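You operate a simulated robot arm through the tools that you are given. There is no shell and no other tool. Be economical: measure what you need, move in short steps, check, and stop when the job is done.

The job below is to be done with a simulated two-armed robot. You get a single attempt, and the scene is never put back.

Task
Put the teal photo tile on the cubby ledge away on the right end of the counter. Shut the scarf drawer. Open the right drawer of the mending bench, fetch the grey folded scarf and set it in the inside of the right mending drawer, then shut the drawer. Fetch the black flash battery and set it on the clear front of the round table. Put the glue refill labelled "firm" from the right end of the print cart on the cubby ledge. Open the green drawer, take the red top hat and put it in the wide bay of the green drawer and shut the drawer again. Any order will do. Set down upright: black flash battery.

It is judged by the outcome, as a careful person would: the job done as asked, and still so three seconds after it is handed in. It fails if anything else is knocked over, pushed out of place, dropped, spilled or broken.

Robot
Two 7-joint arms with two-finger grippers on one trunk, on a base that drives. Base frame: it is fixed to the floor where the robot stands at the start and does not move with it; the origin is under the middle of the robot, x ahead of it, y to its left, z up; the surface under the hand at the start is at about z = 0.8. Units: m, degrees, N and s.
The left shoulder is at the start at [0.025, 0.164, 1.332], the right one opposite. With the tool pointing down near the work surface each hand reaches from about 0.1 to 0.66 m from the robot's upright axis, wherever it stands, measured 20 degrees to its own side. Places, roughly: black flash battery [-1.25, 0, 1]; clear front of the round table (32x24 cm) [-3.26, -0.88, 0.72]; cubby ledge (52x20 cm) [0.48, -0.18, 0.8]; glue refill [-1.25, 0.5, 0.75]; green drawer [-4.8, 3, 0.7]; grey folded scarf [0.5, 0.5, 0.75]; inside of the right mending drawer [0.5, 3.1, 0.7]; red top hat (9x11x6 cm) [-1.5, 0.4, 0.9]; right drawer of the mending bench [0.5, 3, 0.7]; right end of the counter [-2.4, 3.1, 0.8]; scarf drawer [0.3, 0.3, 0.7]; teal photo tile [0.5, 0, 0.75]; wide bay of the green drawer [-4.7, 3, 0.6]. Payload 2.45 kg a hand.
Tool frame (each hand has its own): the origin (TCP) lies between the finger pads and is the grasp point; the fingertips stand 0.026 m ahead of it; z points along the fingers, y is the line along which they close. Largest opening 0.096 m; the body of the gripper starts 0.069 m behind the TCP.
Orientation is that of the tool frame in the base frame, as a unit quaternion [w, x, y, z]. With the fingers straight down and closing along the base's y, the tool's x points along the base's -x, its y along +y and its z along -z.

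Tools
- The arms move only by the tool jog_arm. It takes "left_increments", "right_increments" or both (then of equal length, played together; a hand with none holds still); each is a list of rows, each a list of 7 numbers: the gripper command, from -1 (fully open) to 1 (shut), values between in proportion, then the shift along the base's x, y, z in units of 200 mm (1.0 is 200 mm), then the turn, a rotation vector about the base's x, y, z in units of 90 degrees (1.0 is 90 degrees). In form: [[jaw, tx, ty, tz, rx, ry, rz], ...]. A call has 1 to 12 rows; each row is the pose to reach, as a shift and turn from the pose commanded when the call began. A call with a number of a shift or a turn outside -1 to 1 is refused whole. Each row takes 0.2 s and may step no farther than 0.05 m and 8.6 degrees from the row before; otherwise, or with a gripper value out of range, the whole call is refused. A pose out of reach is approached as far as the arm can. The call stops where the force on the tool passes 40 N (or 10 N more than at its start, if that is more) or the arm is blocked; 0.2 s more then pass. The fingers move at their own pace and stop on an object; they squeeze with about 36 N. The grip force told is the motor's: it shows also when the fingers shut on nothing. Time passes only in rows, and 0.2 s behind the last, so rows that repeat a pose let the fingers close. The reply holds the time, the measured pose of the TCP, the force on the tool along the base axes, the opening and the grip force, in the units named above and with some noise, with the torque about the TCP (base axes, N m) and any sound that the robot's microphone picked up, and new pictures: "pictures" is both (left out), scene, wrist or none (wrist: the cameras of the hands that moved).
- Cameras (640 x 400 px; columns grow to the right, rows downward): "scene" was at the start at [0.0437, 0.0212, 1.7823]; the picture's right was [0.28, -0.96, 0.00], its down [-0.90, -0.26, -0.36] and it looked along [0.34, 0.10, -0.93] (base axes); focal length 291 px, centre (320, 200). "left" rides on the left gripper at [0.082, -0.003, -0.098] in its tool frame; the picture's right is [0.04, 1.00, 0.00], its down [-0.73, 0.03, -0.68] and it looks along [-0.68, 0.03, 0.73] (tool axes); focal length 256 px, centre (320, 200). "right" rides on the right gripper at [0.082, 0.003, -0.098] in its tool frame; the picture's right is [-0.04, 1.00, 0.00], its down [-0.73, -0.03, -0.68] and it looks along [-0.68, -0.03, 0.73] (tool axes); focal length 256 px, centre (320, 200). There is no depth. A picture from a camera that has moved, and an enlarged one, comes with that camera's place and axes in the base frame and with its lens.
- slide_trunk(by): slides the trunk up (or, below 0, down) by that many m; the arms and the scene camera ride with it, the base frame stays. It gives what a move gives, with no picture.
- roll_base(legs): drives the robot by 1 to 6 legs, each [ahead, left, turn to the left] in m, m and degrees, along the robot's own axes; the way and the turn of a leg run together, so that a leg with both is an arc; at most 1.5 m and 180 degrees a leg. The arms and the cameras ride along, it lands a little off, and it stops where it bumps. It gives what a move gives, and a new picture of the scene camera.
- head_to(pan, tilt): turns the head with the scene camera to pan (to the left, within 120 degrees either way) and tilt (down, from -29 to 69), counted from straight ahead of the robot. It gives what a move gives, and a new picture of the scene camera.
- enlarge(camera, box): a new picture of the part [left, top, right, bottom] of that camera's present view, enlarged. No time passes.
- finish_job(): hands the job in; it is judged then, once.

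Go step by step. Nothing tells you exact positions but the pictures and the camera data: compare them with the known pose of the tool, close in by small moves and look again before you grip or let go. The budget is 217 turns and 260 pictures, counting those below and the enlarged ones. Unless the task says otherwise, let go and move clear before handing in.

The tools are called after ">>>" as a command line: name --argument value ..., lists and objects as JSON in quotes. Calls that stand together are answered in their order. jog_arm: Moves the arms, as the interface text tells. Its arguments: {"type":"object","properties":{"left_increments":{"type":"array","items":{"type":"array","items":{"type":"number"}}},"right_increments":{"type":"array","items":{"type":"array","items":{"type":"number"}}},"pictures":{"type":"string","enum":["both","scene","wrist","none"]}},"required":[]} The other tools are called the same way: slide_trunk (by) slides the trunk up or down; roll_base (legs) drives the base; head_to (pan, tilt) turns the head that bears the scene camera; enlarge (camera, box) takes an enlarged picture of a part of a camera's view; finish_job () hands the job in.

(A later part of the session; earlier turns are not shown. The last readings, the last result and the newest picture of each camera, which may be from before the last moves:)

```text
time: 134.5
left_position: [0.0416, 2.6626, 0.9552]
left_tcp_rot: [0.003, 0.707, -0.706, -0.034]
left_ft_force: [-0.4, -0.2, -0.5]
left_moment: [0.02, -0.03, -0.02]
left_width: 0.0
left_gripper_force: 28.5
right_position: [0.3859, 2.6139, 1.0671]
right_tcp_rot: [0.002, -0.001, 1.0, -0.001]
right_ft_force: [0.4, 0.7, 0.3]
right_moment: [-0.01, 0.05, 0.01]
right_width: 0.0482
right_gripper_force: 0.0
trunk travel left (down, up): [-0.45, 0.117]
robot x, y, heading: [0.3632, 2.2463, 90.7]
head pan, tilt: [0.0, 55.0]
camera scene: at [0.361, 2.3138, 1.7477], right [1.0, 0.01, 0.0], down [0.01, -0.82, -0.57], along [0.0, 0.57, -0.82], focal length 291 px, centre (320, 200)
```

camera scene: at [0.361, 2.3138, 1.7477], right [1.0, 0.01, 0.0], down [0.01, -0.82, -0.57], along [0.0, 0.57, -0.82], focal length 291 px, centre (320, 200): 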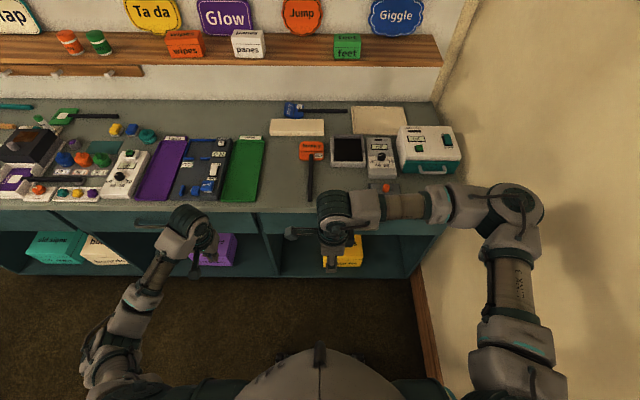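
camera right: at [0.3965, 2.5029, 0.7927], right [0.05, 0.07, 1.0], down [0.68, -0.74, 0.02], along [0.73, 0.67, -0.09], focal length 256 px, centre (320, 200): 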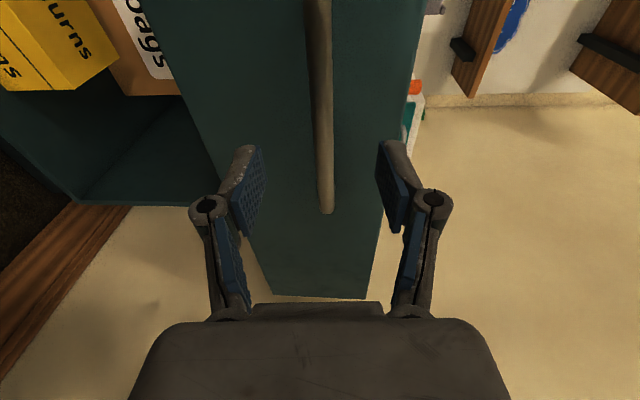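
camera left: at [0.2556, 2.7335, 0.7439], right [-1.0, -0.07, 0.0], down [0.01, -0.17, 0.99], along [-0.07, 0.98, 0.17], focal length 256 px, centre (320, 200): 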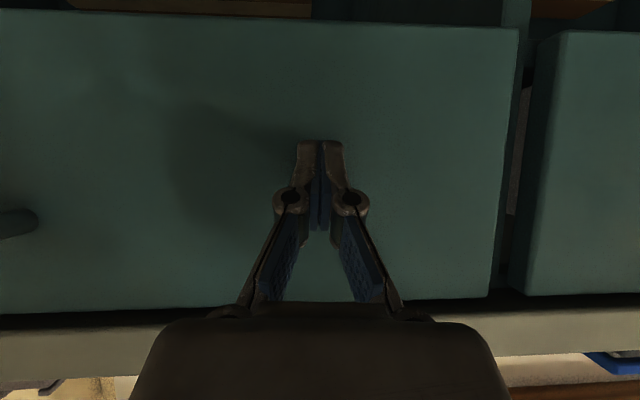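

Both hands are nearly in travel pose. I'll finish turning the right hand, then drive back down the aisle to the print cart's east side.

>>> jog_arm --right_increments '[[0, 0.05, 0, 0, 0, 0, 0.09], [0, 0.1, 0, 0, 0, 0, 0.18], [0, 0.15, 0, 0, 0, 0, 0.27], [0, 0.2, 0, 0, 0, 0, 0.36], [0, 0.2, 0, 0, 0, 0, 0.45], [0, 0.2, 0, 0, 0, 0, 0.54], [0, 0.2, 0, 0, 0, 0, 0.63], [0, 0.2, 0, 0, 0, 0, 0.72], [0, 0.2, 0, 0, 0, 0, 0.81], [0, 0.2, 0, 0, 0, 0, 0.9], [0, 0.2, 0, 0, 0, 0, 0.99]]' --pictures "none"

>>> slide_trunk --by 0.08

>>> roll_base --legs '[[0, 0.57, 0], [-1.2, 0, -0.7], [-0.9, 0, 0]]'

```text
time: 136.9
left_position: [0.0459, 2.6615, 0.9566]
left_tcp_rot: [-0.003, -0.707, 0.707, 0.035]
left_ft_force: [-0.4, -0.8, -0.9]
left_moment: [0.01, 0.05, 0.01]
left_width: 0.0
left_gripper_force: 28.4
right_position: [0.4285, 2.6149, 1.0666]
right_tcp_rot: [0.001, -0.703, 0.711, 0.0]
right_ft_force: [-0.1, 0.5, -0.8]
right_moment: [-0.01, -0.03, 0.0]
right_width: 0.0479
right_gripper_force: 0.0
trunk travel left (down, up): [-0.45, 0.117]
robot x, y, heading: [0.3648, 2.249, 90.5]
head pan, tilt: [0.0, 55.0]
```

```text
time: 138.0
left_position: [0.0438, 2.6628, 1.0366]
left_tcp_rot: [0.003, 0.708, -0.706, -0.035]
left_ft_force: [0.2, -0.5, -1.0]
left_moment: [0.01, 0.03, -0.04]
left_width: 0.0
left_gripper_force: 28.2
right_position: [0.4289, 2.6141, 1.147]
right_tcp_rot: [0.0, -0.702, 0.713, 0.0]
right_ft_force: [0.5, -0.3, 0.2]
right_moment: [-0.01, -0.03, -0.03]
right_width: 0.0479
right_gripper_force: 0.1
trunk travel left (down, up): [-0.53, 0.037]
robot x, y, heading: [0.3665, 2.2487, 90.4]
head pan, tilt: [0.0, 55.0]
```

```text
time: 151.3
left_position: [-0.5363, 0.5632, 1.0332]
left_tcp_rot: [0.0, -0.703, 0.711, 0.032]
left_ft_force: [0.1, 0.4, 0.3]
left_moment: [0.03, -0.03, 0.0]
left_width: 0.0
left_gripper_force: 28.9
right_position: [-0.1537, 0.5094, 1.1475]
right_tcp_rot: [0.004, -0.697, 0.718, -0.003]
right_ft_force: [-0.9, -0.3, 0.3]
right_moment: [0.04, -0.05, 0.02]
right_width: 0.0483
right_gripper_force: 0.0
trunk travel left (down, up): [-0.53, 0.037]
robot x, y, heading: [-0.2125, 0.1438, 89.9]
head pan, tilt: [0.0, 55.0]
camera scene: at [-0.2279, 0.2063, 1.8275], right [1.0, 0.0, 0.01], down [0.0, -0.82, -0.57], along [0.01, 0.57, -0.82], focal length 291 px, centre (320, 200)
```

scene: 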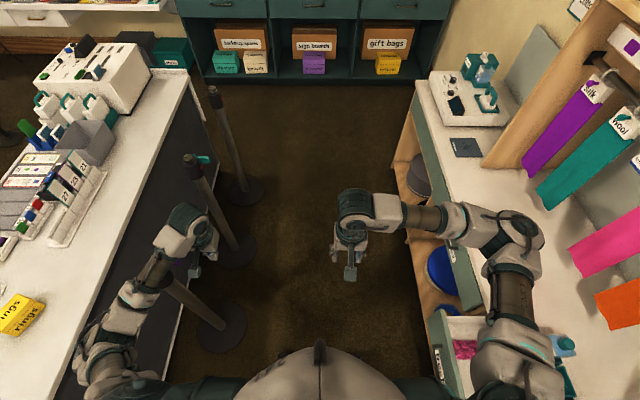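

I'm in the aisle beside the print cart. I'll turn to face it (−x) and edge closer, keeping south of the first post.

>>> roll_base --legs '[[-0.06, 0, 0], [0, 0, 90], [0.25, 0, 0]]'

>>> head_to --pan 0 --tilt 50

```text
time: 157.5
left_position: [-0.8682, -0.2309, 1.0407]
left_tcp_rot: [0.028, 0.999, -0.002, -0.025]
left_ft_force: [-0.3, -1.0, -0.2]
left_moment: [-0.02, -0.02, 0.01]
left_width: 0.0
left_gripper_force: 28.5
right_position: [-0.8189, 0.152, 1.1493]
right_tcp_rot: [0.002, 1.0, -0.01, -0.002]
right_ft_force: [0.6, 0.4, -0.8]
right_moment: [-0.03, -0.02, 0.01]
right_width: 0.0482
right_gripper_force: 0.0
trunk travel left (down, up): [-0.53, 0.037]
robot x, y, heading: [-0.4596, 0.0836, -179.6]
head pan, tilt: [0.0, 55.0]
camera scene: at [-0.5113, 0.0893, 1.8278], right [-0.01, 1.0, 0.0], down [0.82, 0.0, -0.57], along [-0.57, -0.01, -0.82], focal length 291 px, centre (320, 200)
```

scene: 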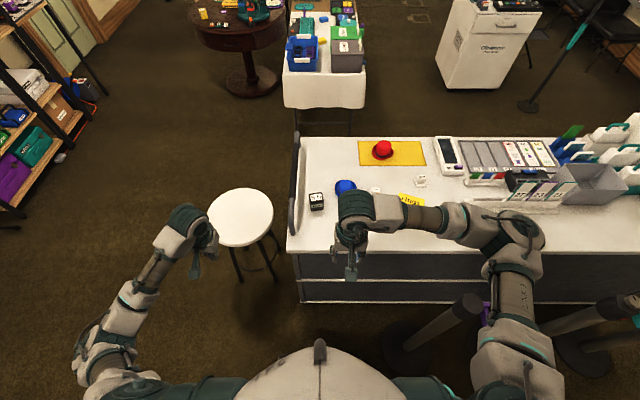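

```text
time: 158.2
left_position: [-0.8684, -0.2359, 1.0394]
left_tcp_rot: [0.027, 0.999, -0.001, -0.025]
left_ft_force: [-0.6, 0.3, 0.8]
left_moment: [0.04, 0.0, 0.01]
left_width: 0.0
left_gripper_force: 28.8
right_position: [-0.8191, 0.148, 1.149]
right_tcp_rot: [0.0, 1.0, -0.01, -0.003]
right_ft_force: [-1.0, -1.3, -0.4]
right_moment: [0.0, -0.01, 0.03]
right_width: 0.048
right_gripper_force: 0.0
trunk travel left (down, up): [-0.53, 0.037]
robot x, y, heading: [-0.4608, 0.0843, -179.4]
head pan, tilt: [0.0, 50.0]
camera scene: at [-0.5194, 0.0791, 1.8342], right [-0.01, 1.0, 0.0], down [0.77, 0.01, -0.64], along [-0.64, 0.0, -0.77], focal length 291 px, centre (320, 200)
```

scene: 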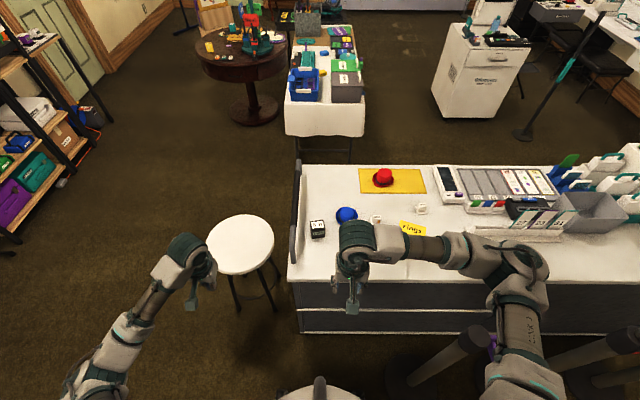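

The battery, blue hat, two small white items and the red hat are in view. I'll enlarge to identify them.

>>> enlarge --camera "scene" --box '[290, 155, 450, 255]'

>>> enlarge --camera "scene" --box '[190, 10, 390, 135]'

>>> enlarge --camera "right" --box '[0, 0, 640, 400]'

```text
4.00 times, centred on (370, 205) of scene
camera zoom: at [-0.5194, 0.0791, 1.8342], right [-0.01, 1.0, 0.0], down [0.77, 0.01, -0.64], along [-0.64, 0.0, -0.77], focal length 1165 px, centre (120, 180)
```

zoom: 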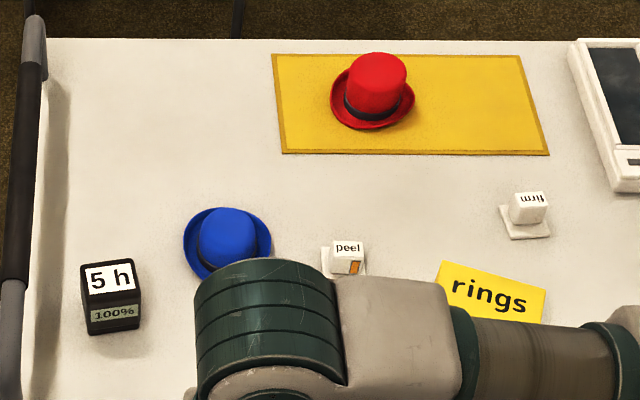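

```text
3.20 times, centred on (290, 72) of scene
camera zoom: at [-0.5194, 0.0791, 1.8342], right [-0.01, 1.0, 0.0], down [0.77, 0.01, -0.64], along [-0.64, 0.0, -0.77], focal length 932 px, centre (416, 608)
```

zoom: 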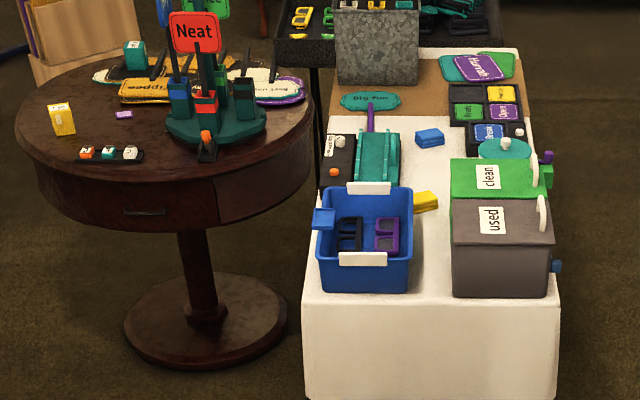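

```text
1.00 times, centred on (320, 200) of right (not enlarged: the box is as wide or as high as the picture)
camera zoom: at [-0.7365, 0.1422, 1.2468], right [-0.06, -1.0, 0.0], down [-0.73, 0.04, 0.68], along [-0.68, 0.04, -0.73], focal length 256 px, centre (320, 200)
```

zoom: 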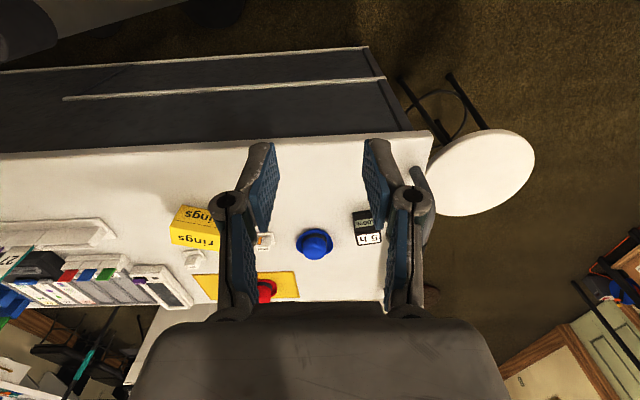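

The "firm" glue is at about [-1.295, 0.51], reachable from the west side. The battery at about [-1.197, 0.067] is reachable from here, so I'll move closer and bring the right hand over it.

>>> roll_base --legs '[[0.16, 0, 0]]'

>>> jog_arm --right_increments '[[-1, -0.2, -0.05, 0, 0, 0, 0], [-1, -0.4, -0.15, 0, 0, 0, 0], [-1, -0.6, -0.25, -0.05, 0, 0, 0], [-1, -0.8, -0.35, -0.12, 0, 0, 0], [-1, -1.0, -0.4, -0.22, 0, 0, 0], [-1, -1.0, -0.4, -0.45, 0, 0, 0], [-1, -1.0, -0.4, -0.65, 0, 0, 0], [-1, -1.0, -0.4, -0.65, 0, 0, 0]]' --pictures "both"

```text
time: 159.6
left_position: [-1.0276, -0.2338, 1.0409]
left_tcp_rot: [0.027, 0.999, -0.001, -0.026]
left_ft_force: [-0.7, 0.0, -0.6]
left_moment: [-0.02, 0.01, 0.01]
left_width: 0.0001
left_gripper_force: 28.8
right_position: [-0.9785, 0.1492, 1.1496]
right_tcp_rot: [0.001, 1.0, -0.009, -0.003]
right_ft_force: [-0.4, 0.2, -0.3]
right_moment: [0.0, 0.0, 0.03]
right_width: 0.048
right_gripper_force: 0.0
trunk travel left (down, up): [-0.53, 0.037]
robot x, y, heading: [-0.616, 0.0835, -179.3]
head pan, tilt: [0.0, 50.0]
camera scene: at [-0.6767, 0.0856, 1.8344], right [-0.01, 1.0, 0.0], down [0.77, 0.01, -0.64], along [-0.64, -0.01, -0.77], focal length 291 px, centre (320, 200)
```

scene: 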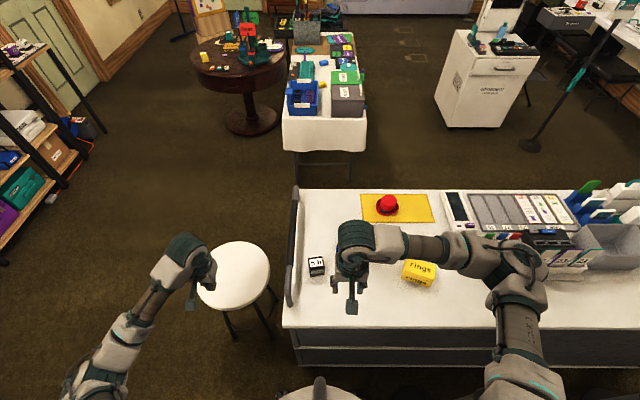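

```text
time: 161.4
left_position: [-1.0286, -0.235, 1.041]
left_tcp_rot: [0.027, 0.999, -0.001, -0.025]
left_ft_force: [0.4, 0.4, -0.2]
left_moment: [0.01, 0.01, 0.01]
left_width: 0.0
left_gripper_force: 28.6
right_position: [-1.1777, 0.0686, 1.0187]
right_tcp_rot: [0.002, 1.0, -0.01, -0.003]
right_ft_force: [0.3, -0.8, -0.7]
right_moment: [0.02, 0.02, 0.01]
right_width: 0.0961
right_gripper_force: 0.0
trunk travel left (down, up): [-0.53, 0.037]
robot x, y, heading: [-0.6193, 0.0829, -179.7]
head pan, tilt: [0.0, 50.0]
camera scene: at [-0.6828, 0.0812, 1.8341], right [-0.01, 1.0, 0.0], down [0.77, 0.01, -0.64], along [-0.64, 0.0, -0.77], focal length 291 px, centre (320, 200)
camera right: at [-1.0955, 0.0634, 1.1166], right [-0.06, -1.0, 0.0], down [-0.73, 0.04, 0.68], along [-0.68, 0.04, -0.73], focal length 256 px, centre (320, 200)
```

scene: 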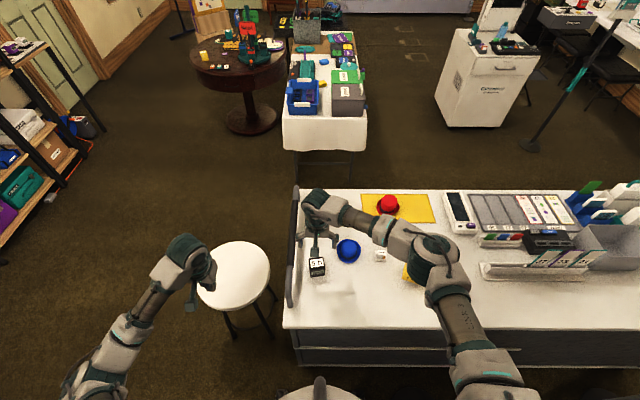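
right: 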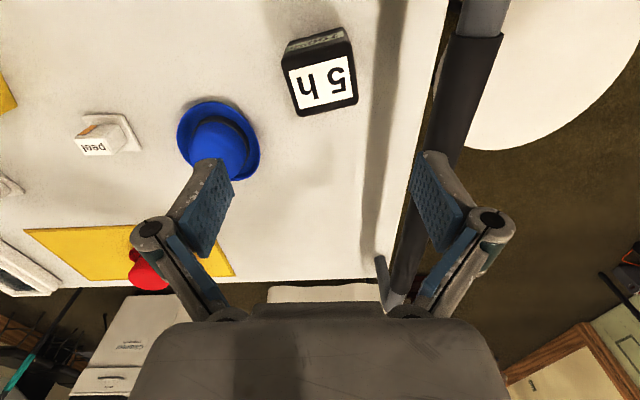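

The battery is turned about 12° and sits close to the cart's hand rail. I'll match the turn, narrow the jaws and descend carefully.

>>> jog_arm --right_increments '[[-0.6, 0, 0, -0.12, 0, 0, 0.06], [-0.6, 0, 0, -0.25, 0, 0, 0.13], [-0.6, 0.01, 0, -0.35, 0, 0, 0.13], [-0.6, 0.01, 0, -0.42, 0, 0, 0.13], [-0.6, 0.01, 0, -0.42, 0, 0, 0.13]]' --pictures "both"

```text
time: 162.6
left_position: [-1.0291, -0.2365, 1.0401]
left_tcp_rot: [0.026, 0.999, -0.001, -0.025]
left_ft_force: [-0.4, 0.3, 0.5]
left_moment: [-0.01, 0.01, 0.02]
left_width: 0.0
left_gripper_force: 28.8
right_position: [-1.1766, 0.0682, 0.9355]
right_tcp_rot: [0.001, 0.996, 0.094, -0.003]
right_ft_force: [0.2, 0.1, -0.9]
right_moment: [0.0, 0.0, 0.0]
right_width: 0.077
right_gripper_force: 0.1
trunk travel left (down, up): [-0.53, 0.037]
robot x, y, heading: [-0.6175, 0.0838, -179.4]
head pan, tilt: [0.0, 50.0]
camera scene: at [-0.6828, 0.0806, 1.8341], right [-0.01, 1.0, 0.0], down [0.77, 0.01, -0.64], along [-0.64, 0.0, -0.77], focal length 291 px, centre (320, 200)
camera right: at [-1.0947, 0.0799, 1.0328], right [0.15, -0.99, 0.0], down [-0.72, -0.11, 0.68], along [-0.68, -0.1, -0.73], focal length 256 px, centre (320, 200)
```

scene: 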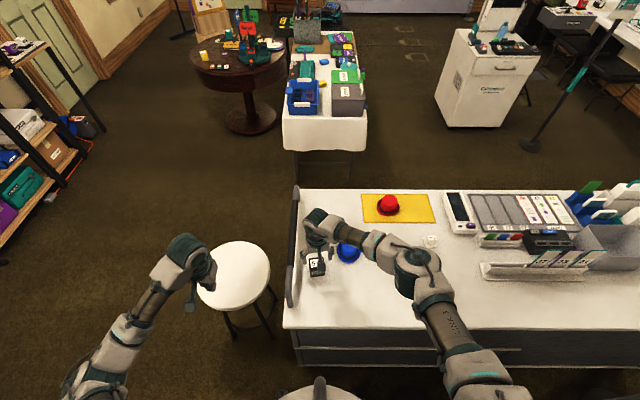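
right: 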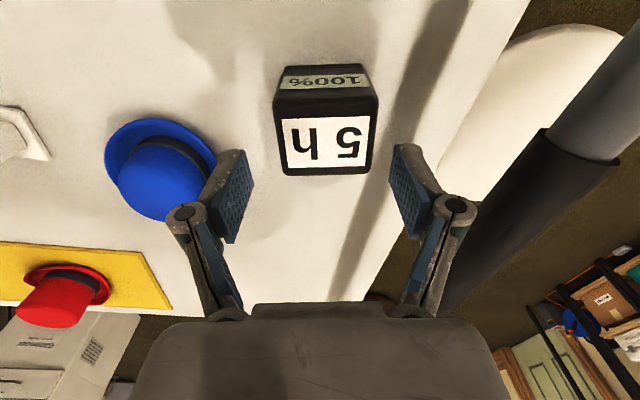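

Aligned, with the battery top at about z = 0.9. I'll descend to grasp height and check the clearance to the rail.

>>> jog_arm --right_increments '[[-0.6, 0.03, 0, -0.1, 0, 0, 0], [-0.6, 0.03, 0, -0.2, 0, 0, 0], [-0.6, 0.03, 0, -0.28, 0, 0, 0], [-0.6, 0.03, 0, -0.28, 0, 0, 0]]' --pictures "wrist"

```text
time: 163.6
left_position: [-1.0287, -0.2361, 1.0398]
left_tcp_rot: [0.027, 0.999, -0.001, -0.026]
left_ft_force: [-0.1, 0.2, -0.2]
left_moment: [0.02, -0.01, -0.02]
left_width: 0.0
left_gripper_force: 28.0
right_position: [-1.1708, 0.0681, 0.8784]
right_tcp_rot: [0.001, 0.996, 0.093, -0.003]
right_ft_force: [0.1, -0.2, 0.2]
right_moment: [0.0, 0.0, 0.02]
right_width: 0.0768
right_gripper_force: 0.1
trunk travel left (down, up): [-0.53, 0.037]
robot x, y, heading: [-0.617, 0.0818, -179.5]
head pan, tilt: [0.0, 50.0]
camera right: at [-1.0888, 0.0801, 0.9765], right [0.15, -0.99, 0.0], down [-0.72, -0.11, 0.68], along [-0.68, -0.1, -0.73], focal length 256 px, centre (320, 200)
```

right: 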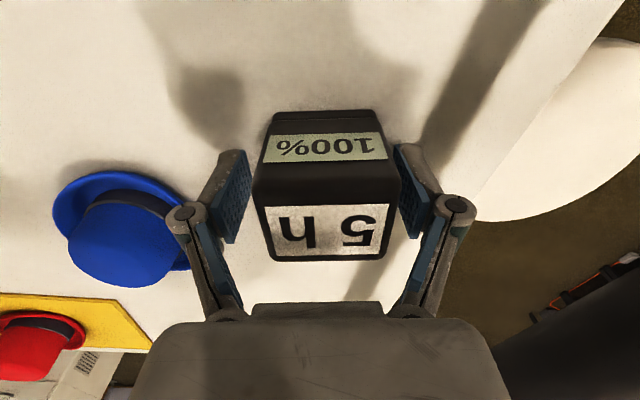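

The battery sits between the pads. I'll nudge slightly and close.

>>> jog_arm --right_increments '[[-0.6, -0.025, 0, -0.01, 0, 0, 0], [0, -0.025, 0, -0.01, 0, 0, 0], [1, -0.025, 0, -0.01, 0, 0, 0], [1, -0.025, 0, -0.01, 0, 0, 0]]' --pictures "none"

>>> jog_arm --right_increments '[[1, 0, 0.01, 0.1, 0, 0, 0], [1, 0, 0.02, 0.3, 0, 0, 0], [1, 0.02, 0.04, 0.5, 0, 0, 0], [1, 0.1, 0.06, 0.7, 0, 0, -0.05], [1, 0.3, 0.08, 0.8, 0, 0, -0.1], [1, 0.5, 0.1, 0.85, 0, 0, -0.13], [1, 0.7, 0.1, 0.85, 0, 0, -0.13], [1, 0.9, 0.1, 0.85, 0, 0, -0.13]]' --pictures "both"

```text
time: 164.6
left_position: [-1.0285, -0.2353, 1.0412]
left_tcp_rot: [0.027, 0.999, -0.002, -0.026]
left_ft_force: [0.2, 0.1, 0.5]
left_moment: [-0.01, 0.0, 0.01]
left_width: 0.0
left_gripper_force: 28.3
right_position: [-1.1761, 0.067, 0.8767]
right_tcp_rot: [0.001, 0.996, 0.094, -0.004]
right_ft_force: [0.4, -2.2, 3.3]
right_moment: [-0.22, -0.17, -0.03]
right_width: 0.0532
right_gripper_force: 36.1
trunk travel left (down, up): [-0.53, 0.037]
robot x, y, heading: [-0.6188, 0.0868, -179.7]
head pan, tilt: [0.0, 50.0]
```

```text
time: 166.4
left_position: [-1.0268, -0.2367, 1.0407]
left_tcp_rot: [0.028, 0.999, -0.002, -0.026]
left_ft_force: [0.1, 0.7, 0.4]
left_moment: [-0.03, 0.04, 0.01]
left_width: 0.0001
left_gripper_force: 28.6
right_position: [-0.9942, 0.0881, 1.0485]
right_tcp_rot: [0.0, 1.0, -0.009, -0.003]
right_ft_force: [0.0, 0.4, -2.4]
right_moment: [-0.02, 0.05, 0.0]
right_width: 0.0531
right_gripper_force: 36.2
trunk travel left (down, up): [-0.53, 0.037]
robot x, y, heading: [-0.6209, 0.0849, -179.6]
head pan, tilt: [0.0, 50.0]
camera scene: at [-0.6807, 0.0818, 1.8342], right [-0.01, 1.0, 0.0], down [0.77, 0.01, -0.64], along [-0.64, 0.0, -0.77], focal length 291 px, centre (320, 200)
camera right: at [-0.9117, 0.0829, 1.1459], right [-0.06, -1.0, 0.0], down [-0.73, 0.04, 0.68], along [-0.68, 0.04, -0.73], focal length 256 px, centre (320, 200)
```

scene: 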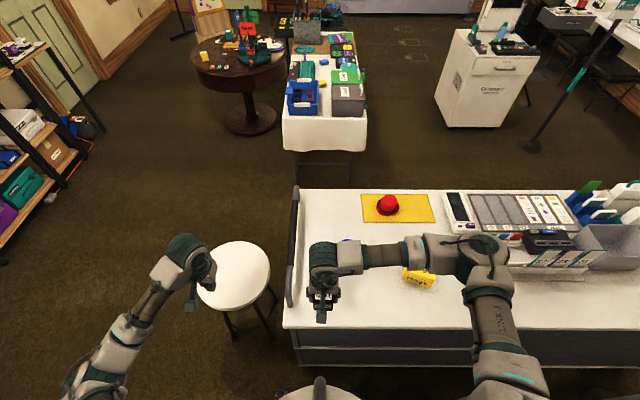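
right: 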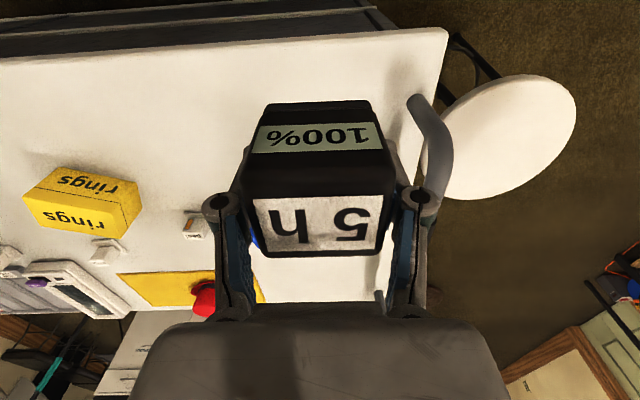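

The battery is held securely. I'll back off, go around the south end past the stool, and head toward the round table.

>>> roll_base --legs '[[-0.12, 0, 0], [0, 1.1, 0], [1.4, 0, 0]]'

>>> head_to --pan -10 --tilt 40

```text
time: 179.4
left_position: [-2.2941, -1.3465, 1.0389]
left_tcp_rot: [0.028, 0.999, -0.001, -0.025]
left_ft_force: [0.6, 1.2, -0.5]
left_moment: [-0.02, 0.03, 0.02]
left_width: 0.0
left_gripper_force: 28.0
right_position: [-2.2606, -1.0225, 1.0484]
right_tcp_rot: [0.0, 1.0, -0.01, -0.003]
right_ft_force: [0.7, -0.1, -2.9]
right_moment: [0.01, 0.02, 0.03]
right_width: 0.0529
right_gripper_force: 36.5
trunk travel left (down, up): [-0.53, 0.037]
robot x, y, heading: [-1.8858, -1.0273, -179.5]
head pan, tilt: [0.0, 50.0]
camera scene: at [-1.9477, -1.0288, 1.8341], right [-0.01, 1.0, 0.0], down [0.77, 0.01, -0.64], along [-0.64, 0.0, -0.77], focal length 291 px, centre (320, 200)
```

scene: 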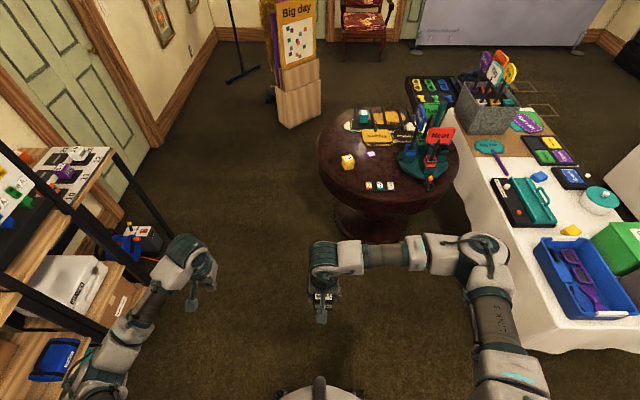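

```text
time: 180.2
left_position: [-2.2929, -1.3456, 1.0417]
left_tcp_rot: [0.027, 0.999, -0.001, -0.026]
left_ft_force: [-0.3, -0.7, -0.5]
left_moment: [-0.02, 0.0, 0.01]
left_width: 0.0
left_gripper_force: 28.7
right_position: [-2.2593, -1.0236, 1.0495]
right_tcp_rot: [0.0, 1.0, -0.009, -0.004]
right_ft_force: [-0.3, 0.1, -3.7]
right_moment: [-0.03, 0.05, 0.0]
right_width: 0.0533
right_gripper_force: 36.5
trunk travel left (down, up): [-0.53, 0.037]
robot x, y, heading: [-1.8883, -1.0281, -179.5]
head pan, tilt: [-10.0, 40.0]
camera scene: at [-1.9557, -1.0147, 1.8482], right [0.17, 0.99, 0.0], down [0.64, -0.1, -0.76], along [-0.75, 0.13, -0.65], focal length 291 px, centre (320, 200)
```

scene: 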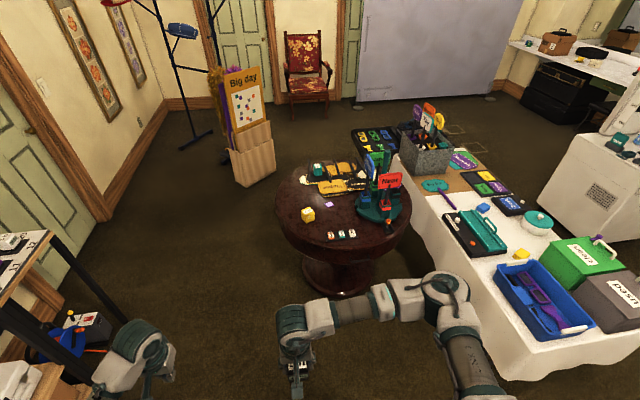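

The round table is at about [-3.24, -0.65] with a radius near 0.38. I'll enlarge to find the clear front area around [-3.26, -0.88].

>>> enlarge --camera "scene" --box '[260, 150, 420, 250]'

```text
4.00 times, centred on (340, 200) of scene
camera zoom: at [-1.9557, -1.0147, 1.8482], right [0.17, 0.99, 0.0], down [0.64, -0.1, -0.76], along [-0.75, 0.13, -0.65], focal length 1165 px, centre (240, 200)
```

zoom: 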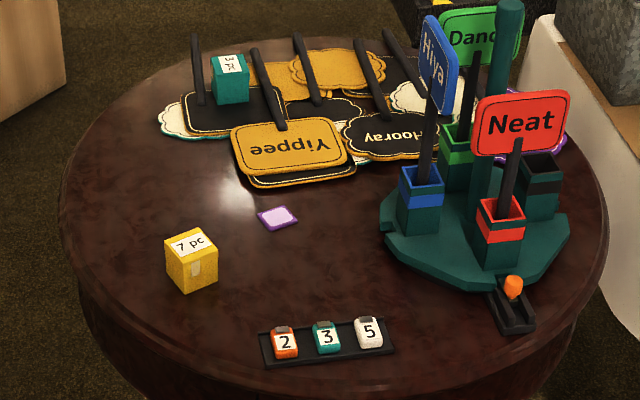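

The clear patch at about [-3.25, -0.89] lies beyond the yellow "7 pc" box. I'll drive ahead about 0.77 m to reach it.

>>> roll_base --legs '[[0.76, 0, 0]]'

>>> head_to --pan -5 --tilt 58

```text
time: 184.3
left_position: [-3.0519, -1.3546, 1.0417]
left_tcp_rot: [0.027, 0.999, 0.0, -0.027]
left_ft_force: [-0.1, 0.4, -1.3]
left_moment: [-0.02, -0.02, 0.01]
left_width: 0.0
left_gripper_force: 28.2
right_position: [-3.0202, -1.0315, 1.0503]
right_tcp_rot: [0.001, 1.0, -0.007, -0.005]
right_ft_force: [0.1, -0.1, -2.9]
right_moment: [0.0, 0.03, 0.03]
right_width: 0.0529
right_gripper_force: 35.9
trunk travel left (down, up): [-0.53, 0.037]
robot x, y, heading: [-2.6458, -1.0332, -179.6]
head pan, tilt: [-10.0, 40.0]
camera scene: at [-2.7147, -1.0229, 1.8484], right [0.16, 0.99, 0.0], down [0.64, -0.1, -0.76], along [-0.75, 0.13, -0.64], focal length 291 px, centre (320, 200)
```

scene: 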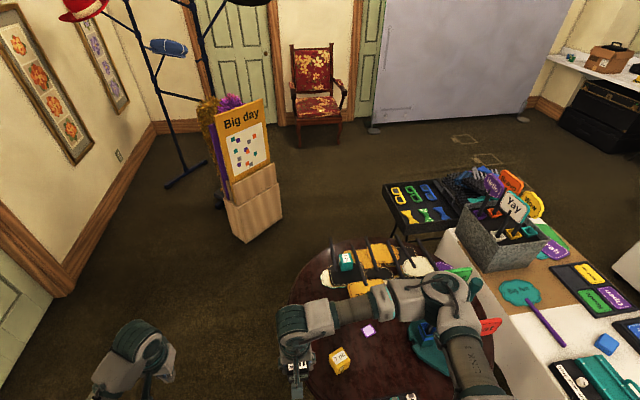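

```text
time: 185.1
left_position: [-3.051, -1.3548, 1.042]
left_tcp_rot: [0.028, 0.999, 0.001, -0.028]
left_ft_force: [0.2, 0.9, -0.3]
left_moment: [0.01, 0.02, -0.02]
left_width: 0.0004
left_gripper_force: 28.1
right_position: [-3.0191, -1.0298, 1.0495]
right_tcp_rot: [0.001, 1.0, -0.007, -0.005]
right_ft_force: [0.6, 0.8, -3.2]
right_moment: [0.02, 0.03, -0.05]
right_width: 0.053
right_gripper_force: 35.7
trunk travel left (down, up): [-0.53, 0.037]
robot x, y, heading: [-2.6454, -1.0355, -179.4]
head pan, tilt: [-5.0, 58.0]
camera scene: at [-2.7016, -1.0309, 1.824], right [0.08, 1.0, 0.0], down [0.85, -0.06, -0.53], along [-0.53, 0.04, -0.85], focal length 291 px, centre (320, 200)
```

scene: 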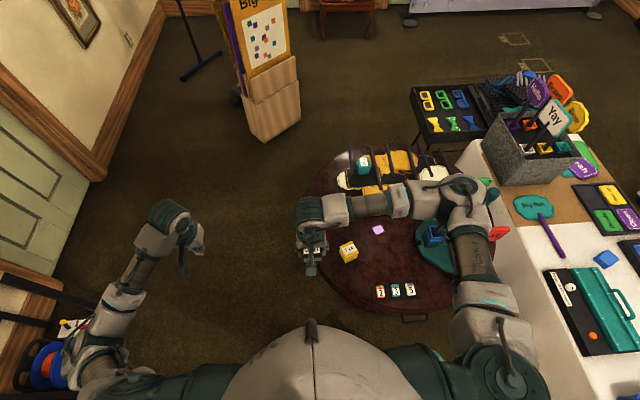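

Reaching from here would bring my right elbow near the sign holder. I'll reposition to the table's south side, facing +y, so the arm stays clear of the signs.

>>> roll_base --legs '[[-0.5, 0, 0], [0, 0, -90], [-0.4, 0, 0], [0, 0.55, 0]]'

>>> head_to --pan 20 --tilt 45

```text
time: 196.7
left_position: [-2.9985, -1.0343, 1.0458]
left_tcp_rot: [-0.003, -0.706, 0.707, 0.044]
left_ft_force: [0.5, 0.8, 0.1]
left_moment: [0.0, 0.09, 0.01]
left_width: 0.0002
left_gripper_force: 28.1
right_position: [-2.6763, -1.0657, 1.0501]
right_tcp_rot: [0.0, -0.701, 0.713, 0.008]
right_ft_force: [0.8, -0.4, -2.9]
right_moment: [-0.01, 0.04, 0.02]
right_width: 0.0532
right_gripper_force: 36.0
trunk travel left (down, up): [-0.53, 0.037]
robot x, y, heading: [-2.6925, -1.4398, 90.6]
head pan, tilt: [-5.0, 58.0]
camera scene: at [-2.6735, -1.3807, 1.8239], right [1.0, -0.08, -0.01], down [-0.07, -0.85, -0.53], along [0.03, 0.53, -0.85], focal length 291 px, centre (320, 200)
```

scene: 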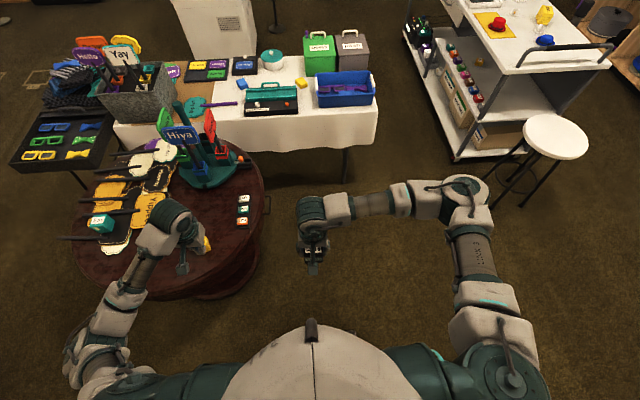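

```text
time: 197.6
left_position: [-3.001, -1.0367, 1.0467]
left_tcp_rot: [0.0, -0.705, 0.708, 0.044]
left_ft_force: [0.5, 0.2, 0.4]
left_moment: [-0.02, 0.01, -0.02]
left_width: 0.0
left_gripper_force: 28.7
right_position: [-2.6767, -1.0688, 1.0511]
right_tcp_rot: [0.001, -0.7, 0.714, 0.008]
right_ft_force: [0.7, 0.6, -4.1]
right_moment: [0.0, 0.02, 0.01]
right_width: 0.0533
right_gripper_force: 36.3
trunk travel left (down, up): [-0.53, 0.037]
robot x, y, heading: [-2.6881, -1.4386, 90.7]
head pan, tilt: [20.0, 45.0]
camera scene: at [-2.7181, -1.3734, 1.841], right [0.94, 0.35, 0.0], down [0.25, -0.67, -0.7], along [-0.25, 0.66, -0.71], focal length 291 px, centre (320, 200)
```

scene: 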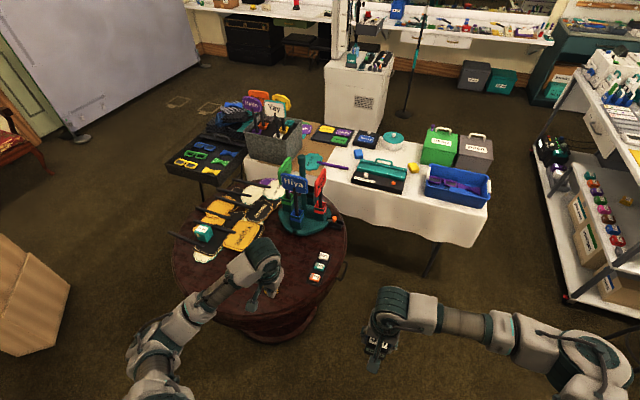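

I'll strafe further left so the right hand is in front of the clear area.

>>> roll_base --legs '[[0, 0.52, -0.6]]'

>>> head_to --pan 0 --tilt 60

```text
time: 200.6
left_position: [-3.503, -1.0353, 1.0505]
left_tcp_rot: [-0.004, -0.701, 0.711, 0.047]
left_ft_force: [0.2, 1.1, -0.2]
left_moment: [-0.03, 0.05, 0.0]
left_width: 0.0
left_gripper_force: 28.3
right_position: [-3.1792, -1.0722, 1.0509]
right_tcp_rot: [-0.001, -0.695, 0.719, 0.011]
right_ft_force: [1.2, 0.3, -2.7]
right_moment: [-0.02, 0.07, 0.01]
right_width: 0.0529
right_gripper_force: 36.2
trunk travel left (down, up): [-0.53, 0.037]
robot x, y, heading: [-3.2113, -1.4365, 90.2]
head pan, tilt: [20.0, 45.0]
camera scene: at [-3.2174, -1.3752, 1.8412], right [0.94, 0.34, -0.01], down [0.23, -0.67, -0.71], along [-0.25, 0.66, -0.71], focal length 291 px, centre (320, 200)
```

scene: 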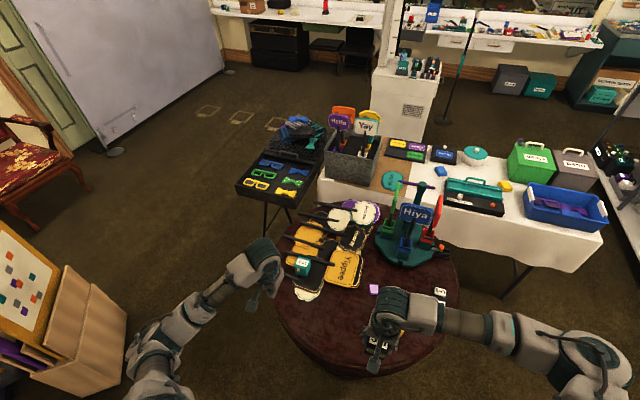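

```text
time: 201.5
left_position: [-3.5071, -1.0369, 1.0493]
left_tcp_rot: [0.002, -0.701, 0.712, 0.045]
left_ft_force: [1.0, 0.3, 0.1]
left_moment: [0.01, 0.03, -0.01]
left_width: 0.0
left_gripper_force: 28.3
right_position: [-3.1829, -1.0743, 1.0531]
right_tcp_rot: [0.001, -0.695, 0.719, 0.01]
right_ft_force: [-0.4, 0.6, -3.7]
right_moment: [0.01, 0.02, 0.0]
right_width: 0.0529
right_gripper_force: 36.3
trunk travel left (down, up): [-0.53, 0.037]
robot x, y, heading: [-3.2058, -1.4378, 89.8]
head pan, tilt: [0.0, 60.0]
camera scene: at [-3.2106, -1.3849, 1.8216], right [1.0, 0.0, 0.0], down [0.0, -0.87, -0.5], along [0.0, 0.5, -0.87], focal length 291 px, centre (320, 200)
```

scene: 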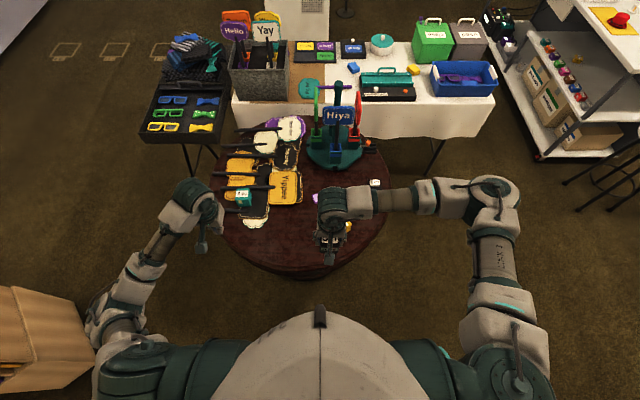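

From the south side the clear front patch is directly ahead, around [-3.25, -0.91]. I'll move the battery over it and view from the wrist.

>>> jog_arm --right_increments '[[1, -0.1, 0.15, 0, 0, 0, 0], [1, -0.2, 0.35, -0.1, 0, 0, 0], [1, -0.3, 0.55, -0.2, 0, 0, 0], [1, -0.34, 0.75, -0.3, 0, 0, 0], [1, -0.34, 0.8, -0.5, 0, 0, 0], [1, -0.34, 0.8, -0.65, 0, 0, 0], [1, -0.34, 0.8, -0.65, 0, 0, 0]]' --pictures "both"

```text
time: 203.1
left_position: [-3.5252, -1.0381, 1.0446]
left_tcp_rot: [0.004, -0.702, 0.711, 0.041]
left_ft_force: [-0.9, -0.9, -0.2]
left_moment: [0.0, -0.09, -0.01]
left_width: 0.0
left_gripper_force: 28.6
right_position: [-3.2692, -0.9143, 0.9207]
right_tcp_rot: [0.006, -0.696, 0.718, 0.006]
right_ft_force: [-0.9, -0.5, -3.4]
right_moment: [0.03, -0.05, -0.01]
right_width: 0.0531
right_gripper_force: 35.7
trunk travel left (down, up): [-0.53, 0.037]
robot x, y, heading: [-3.2128, -1.4413, 89.9]
head pan, tilt: [0.0, 60.0]
camera scene: at [-3.2276, -1.3845, 1.8215], right [1.0, 0.0, 0.01], down [0.0, -0.87, -0.5], along [0.01, 0.5, -0.87], focal length 291 px, centre (320, 200)
camera right: at [-3.2735, -0.9978, 1.0171], right [-1.0, 0.07, 0.0], down [0.05, 0.72, 0.69], along [0.05, 0.69, -0.72], focal length 256 px, centre (320, 200)
```

scene: 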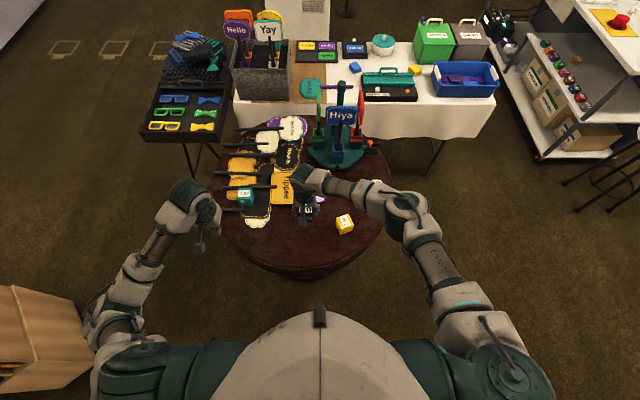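
right: 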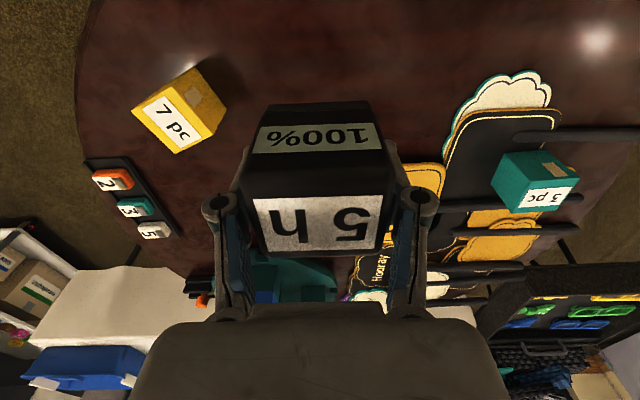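

Below the battery the table is clear between the "7 pc" box and the signs. I'll lower it.

>>> jog_arm --right_increments '[[1, 0.03, -0.02, -0.2, 0, 0, 0], [1, 0.05, -0.03, -0.4, 0, 0, 0], [1, 0.05, -0.03, -0.52, 0, 0, 0], [1, 0.05, -0.03, -0.52, 0, 0, 0]]' --pictures "wrist"

```text
time: 204.1
left_position: [-3.5255, -1.0389, 1.0456]
left_tcp_rot: [0.005, -0.702, 0.711, 0.041]
left_ft_force: [-0.2, -0.4, -0.6]
left_moment: [0.04, -0.01, 0.01]
left_width: 0.0
left_gripper_force: 28.5
right_position: [-3.2584, -0.92, 0.8156]
right_tcp_rot: [0.006, -0.697, 0.717, 0.005]
right_ft_force: [-1.9, -0.4, -3.6]
right_moment: [0.06, -0.09, 0.0]
right_width: 0.0532
right_gripper_force: 36.1
trunk travel left (down, up): [-0.53, 0.037]
robot x, y, heading: [-3.2086, -1.4409, 89.9]
head pan, tilt: [0.0, 60.0]
camera right: at [-3.2627, -1.0032, 0.9128], right [-1.0, 0.07, 0.0], down [0.05, 0.72, 0.69], along [0.05, 0.69, -0.72], focal length 256 px, centre (320, 200)
```

right: 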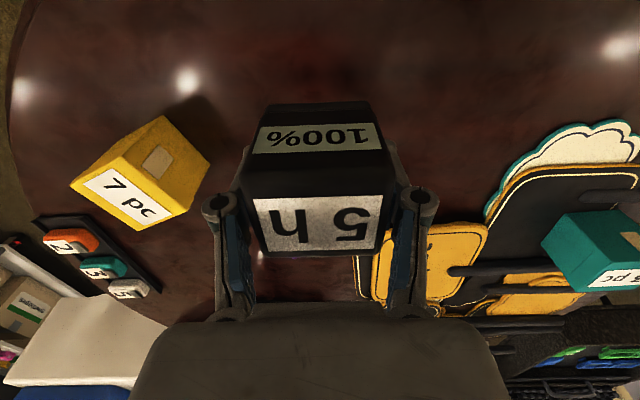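

Clear. I'll keep lowering in small steps to contact.

>>> jog_arm --right_increments '[[1, 0, 0, -0.05, 0, 0, 0], [1, 0, 0, -0.1, 0, 0, 0], [1, 0, 0, -0.13, 0, 0, 0], [1, 0, 0, -0.16, 0, 0, 0], [1, 0, 0, -0.18, 0, 0, 0], [1, 0, 0, -0.2, 0, 0, 0]]' --pictures "wrist"

```text
time: 205.5
left_position: [-3.5065, -1.0369, 1.0495]
left_tcp_rot: [0.0, -0.7, 0.712, 0.044]
left_ft_force: [0.7, 0.7, 0.5]
left_moment: [-0.02, 0.04, 0.0]
left_width: 0.0
left_gripper_force: 28.3
right_position: [-3.2364, -0.9268, 0.7919]
right_tcp_rot: [0.001, -0.695, 0.719, 0.009]
right_ft_force: [0.7, 0.6, -3.1]
right_moment: [0.08, 0.02, -0.05]
right_width: 0.0532
right_gripper_force: 35.8
right hand out of reach, approached as far as the arm can: row 2, 3, 4, 5, 6
trunk travel left (down, up): [-0.53, 0.037]
robot x, y, heading: [-3.2066, -1.4414, 89.9]
head pan, tilt: [0.0, 60.0]
camera right: at [-3.2411, -1.0092, 0.889], right [-1.0, 0.07, 0.01], down [0.06, 0.72, 0.69], along [0.04, 0.69, -0.72], focal length 256 px, centre (320, 200)
```

right: 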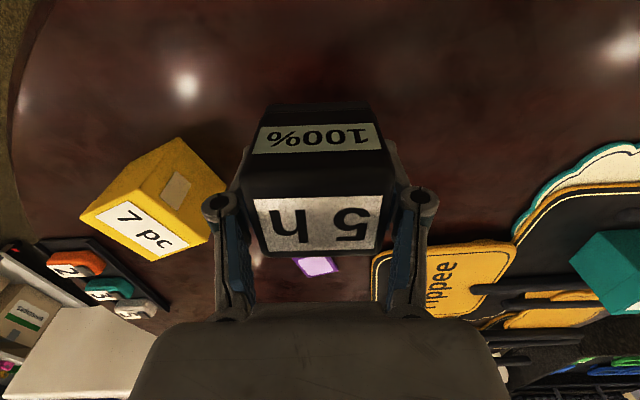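

The arm is at its reach limit and the yellow box is near. I'll shift 3 cm away from it and lower with the trunk.

>>> jog_arm --right_increments '[[1, -0.08, 0, 0.05, 0, 0, 0], [1, -0.16, 0, 0.05, 0, 0, 0], [1, -0.16, 0, 0.05, 0, 0, 0]]' --pictures "none"

>>> slide_trunk --by -0.03

>>> enlarge --camera "right" --box '[0, 0, 640, 400]'

```text
time: 206.3
left_position: [-3.5095, -1.0391, 1.0496]
left_tcp_rot: [0.001, -0.701, 0.711, 0.045]
left_ft_force: [1.0, 0.4, 0.4]
left_moment: [0.02, 0.05, -0.02]
left_width: 0.0
left_gripper_force: 28.3
right_position: [-3.2705, -0.933, 0.8055]
right_tcp_rot: [0.003, -0.696, 0.718, 0.009]
right_ft_force: [-0.7, 0.9, -2.8]
right_moment: [0.01, 0.03, 0.01]
right_width: 0.053
right_gripper_force: 36.6
right hand out of reach, approached as far as the arm can: row 2, 3
trunk travel left (down, up): [-0.53, 0.037]
robot x, y, heading: [-3.2091, -1.4379, 89.9]
head pan, tilt: [0.0, 60.0]
```

```text
time: 207.0
left_position: [-3.5159, -1.0385, 1.0188]
left_tcp_rot: [0.001, -0.701, 0.712, 0.043]
left_ft_force: [0.3, 0.2, -0.1]
left_moment: [0.0, 0.01, -0.02]
left_width: 0.0001
left_gripper_force: 28.4
right_position: [-3.2754, -0.9335, 0.7741]
right_tcp_rot: [0.003, -0.696, 0.718, 0.007]
right_ft_force: [0.4, 0.2, -3.1]
right_moment: [0.03, 0.0, -0.01]
right_width: 0.0532
right_gripper_force: 36.1
trunk travel left (down, up): [-0.5, 0.067]
robot x, y, heading: [-3.2146, -1.4427, 89.7]
head pan, tilt: [0.0, 60.0]
```

```text
1.00 times, centred on (320, 200) of right (not enlarged: the box is as wide or as high as the picture)
camera zoom: at [-3.2802, -1.017, 0.8715], right [-1.0, 0.07, 0.01], down [0.06, 0.72, 0.69], along [0.05, 0.69, -0.72], focal length 256 px, centre (320, 200)
```

zoom: 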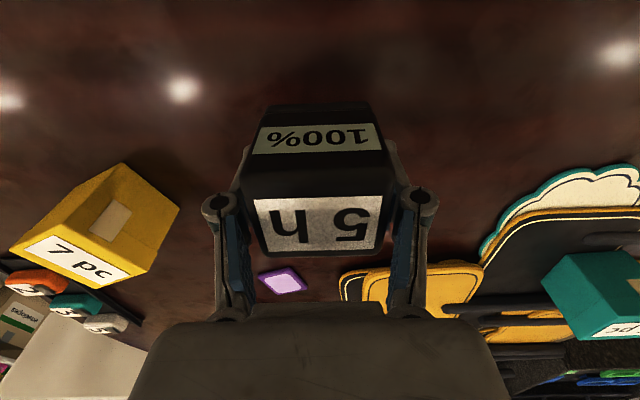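

Good spacing now. I'll keep lowering with the trunk.

>>> slide_trunk --by -0.012

>>> slide_trunk --by -0.01

>>> enlarge --camera "right" --box '[160, 40, 480, 240]'

```text
time: 207.6
left_position: [-3.5135, -1.0379, 1.0063]
left_tcp_rot: [0.001, -0.701, 0.712, 0.043]
left_ft_force: [0.2, 1.0, 0.2]
left_moment: [0.04, 0.01, -0.04]
left_width: 0.0001
left_gripper_force: 28.5
right_position: [-3.2742, -0.9341, 0.7637]
right_tcp_rot: [0.002, -0.696, 0.718, 0.007]
right_ft_force: [0.4, -0.7, -2.8]
right_moment: [0.01, -0.01, -0.01]
right_width: 0.0533
right_gripper_force: 36.2
trunk travel left (down, up): [-0.488, 0.079]
robot x, y, heading: [-3.2112, -1.4382, 90.1]
head pan, tilt: [0.0, 60.0]
```

```text
time: 208.2
left_position: [-3.5115, -1.0379, 0.9973]
left_tcp_rot: [0.001, -0.701, 0.712, 0.044]
left_ft_force: [-0.1, 0.2, -0.1]
left_moment: [0.03, 0.02, 0.01]
left_width: 0.0001
left_gripper_force: 28.8
right_position: [-3.2721, -0.9341, 0.7536]
right_tcp_rot: [0.002, -0.695, 0.719, 0.008]
right_ft_force: [0.5, -0.4, -3.4]
right_moment: [0.03, 0.02, -0.01]
right_width: 0.0532
right_gripper_force: 36.2
trunk travel left (down, up): [-0.478, 0.089]
robot x, y, heading: [-3.2104, -1.4387, 90.0]
head pan, tilt: [0.0, 60.0]
```

```text
2.00 times, centred on (320, 140) of right
camera zoom: at [-3.2763, -1.0168, 0.8497], right [-1.0, 0.07, 0.01], down [0.06, 0.72, 0.69], along [0.04, 0.69, -0.72], focal length 512 px, centre (320, 320)
```

zoom: 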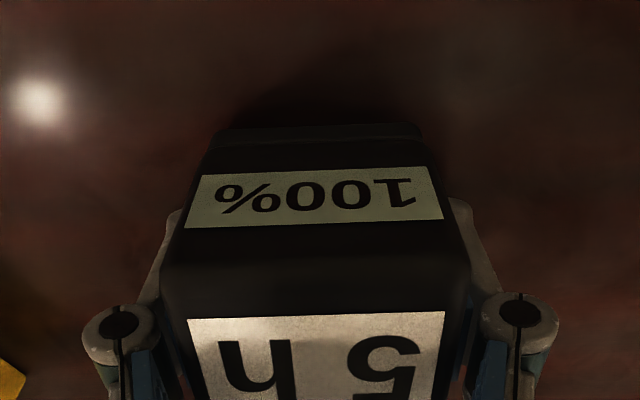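

>>> slide_trunk --by -0.01

>>> slide_trunk --by -0.008

```text
time: 208.8
left_position: [-3.5144, -1.0398, 0.9866]
left_tcp_rot: [0.002, -0.701, 0.712, 0.044]
left_ft_force: [-0.5, 0.2, 0.7]
left_moment: [-0.02, 0.0, -0.01]
left_width: 0.0002
left_gripper_force: 28.2
right_position: [-3.2724, -0.935, 0.746]
right_tcp_rot: [0.005, -0.695, 0.719, 0.009]
right_ft_force: [5.8, 0.6, 27.7]
right_moment: [0.12, -0.14, 0.03]
right_width: 0.0533
right_gripper_force: 36.2
trunk travel left (down, up): [-0.468, 0.099]
robot x, y, heading: [-3.2112, -1.438, 89.6]
head pan, tilt: [0.0, 60.0]
```

```text
time: 209.2
left_position: [-3.5121, -1.0408, 0.9833]
left_tcp_rot: [0.002, -0.701, 0.712, 0.045]
left_ft_force: [0.2, -0.8, -1.0]
left_moment: [0.01, 0.05, 0.02]
left_width: 0.0001
left_gripper_force: 28.1
right_position: [-3.272, -0.9349, 0.744]
right_tcp_rot: [0.004, -0.695, 0.719, 0.009]
right_ft_force: [4.5, -9.8, 20.4]
right_moment: [-0.34, -0.49, -0.15]
right_width: 0.053
right_gripper_force: 36.5
trunk travel left (down, up): [-0.464, 0.103]
robot x, y, heading: [-3.2122, -1.4386, 89.8]
head pan, tilt: [0.0, 60.0]
stopped: the force on the tool passed its limit at 57 N (the readings are from after the stop); the commanded pose is now the measured one
```

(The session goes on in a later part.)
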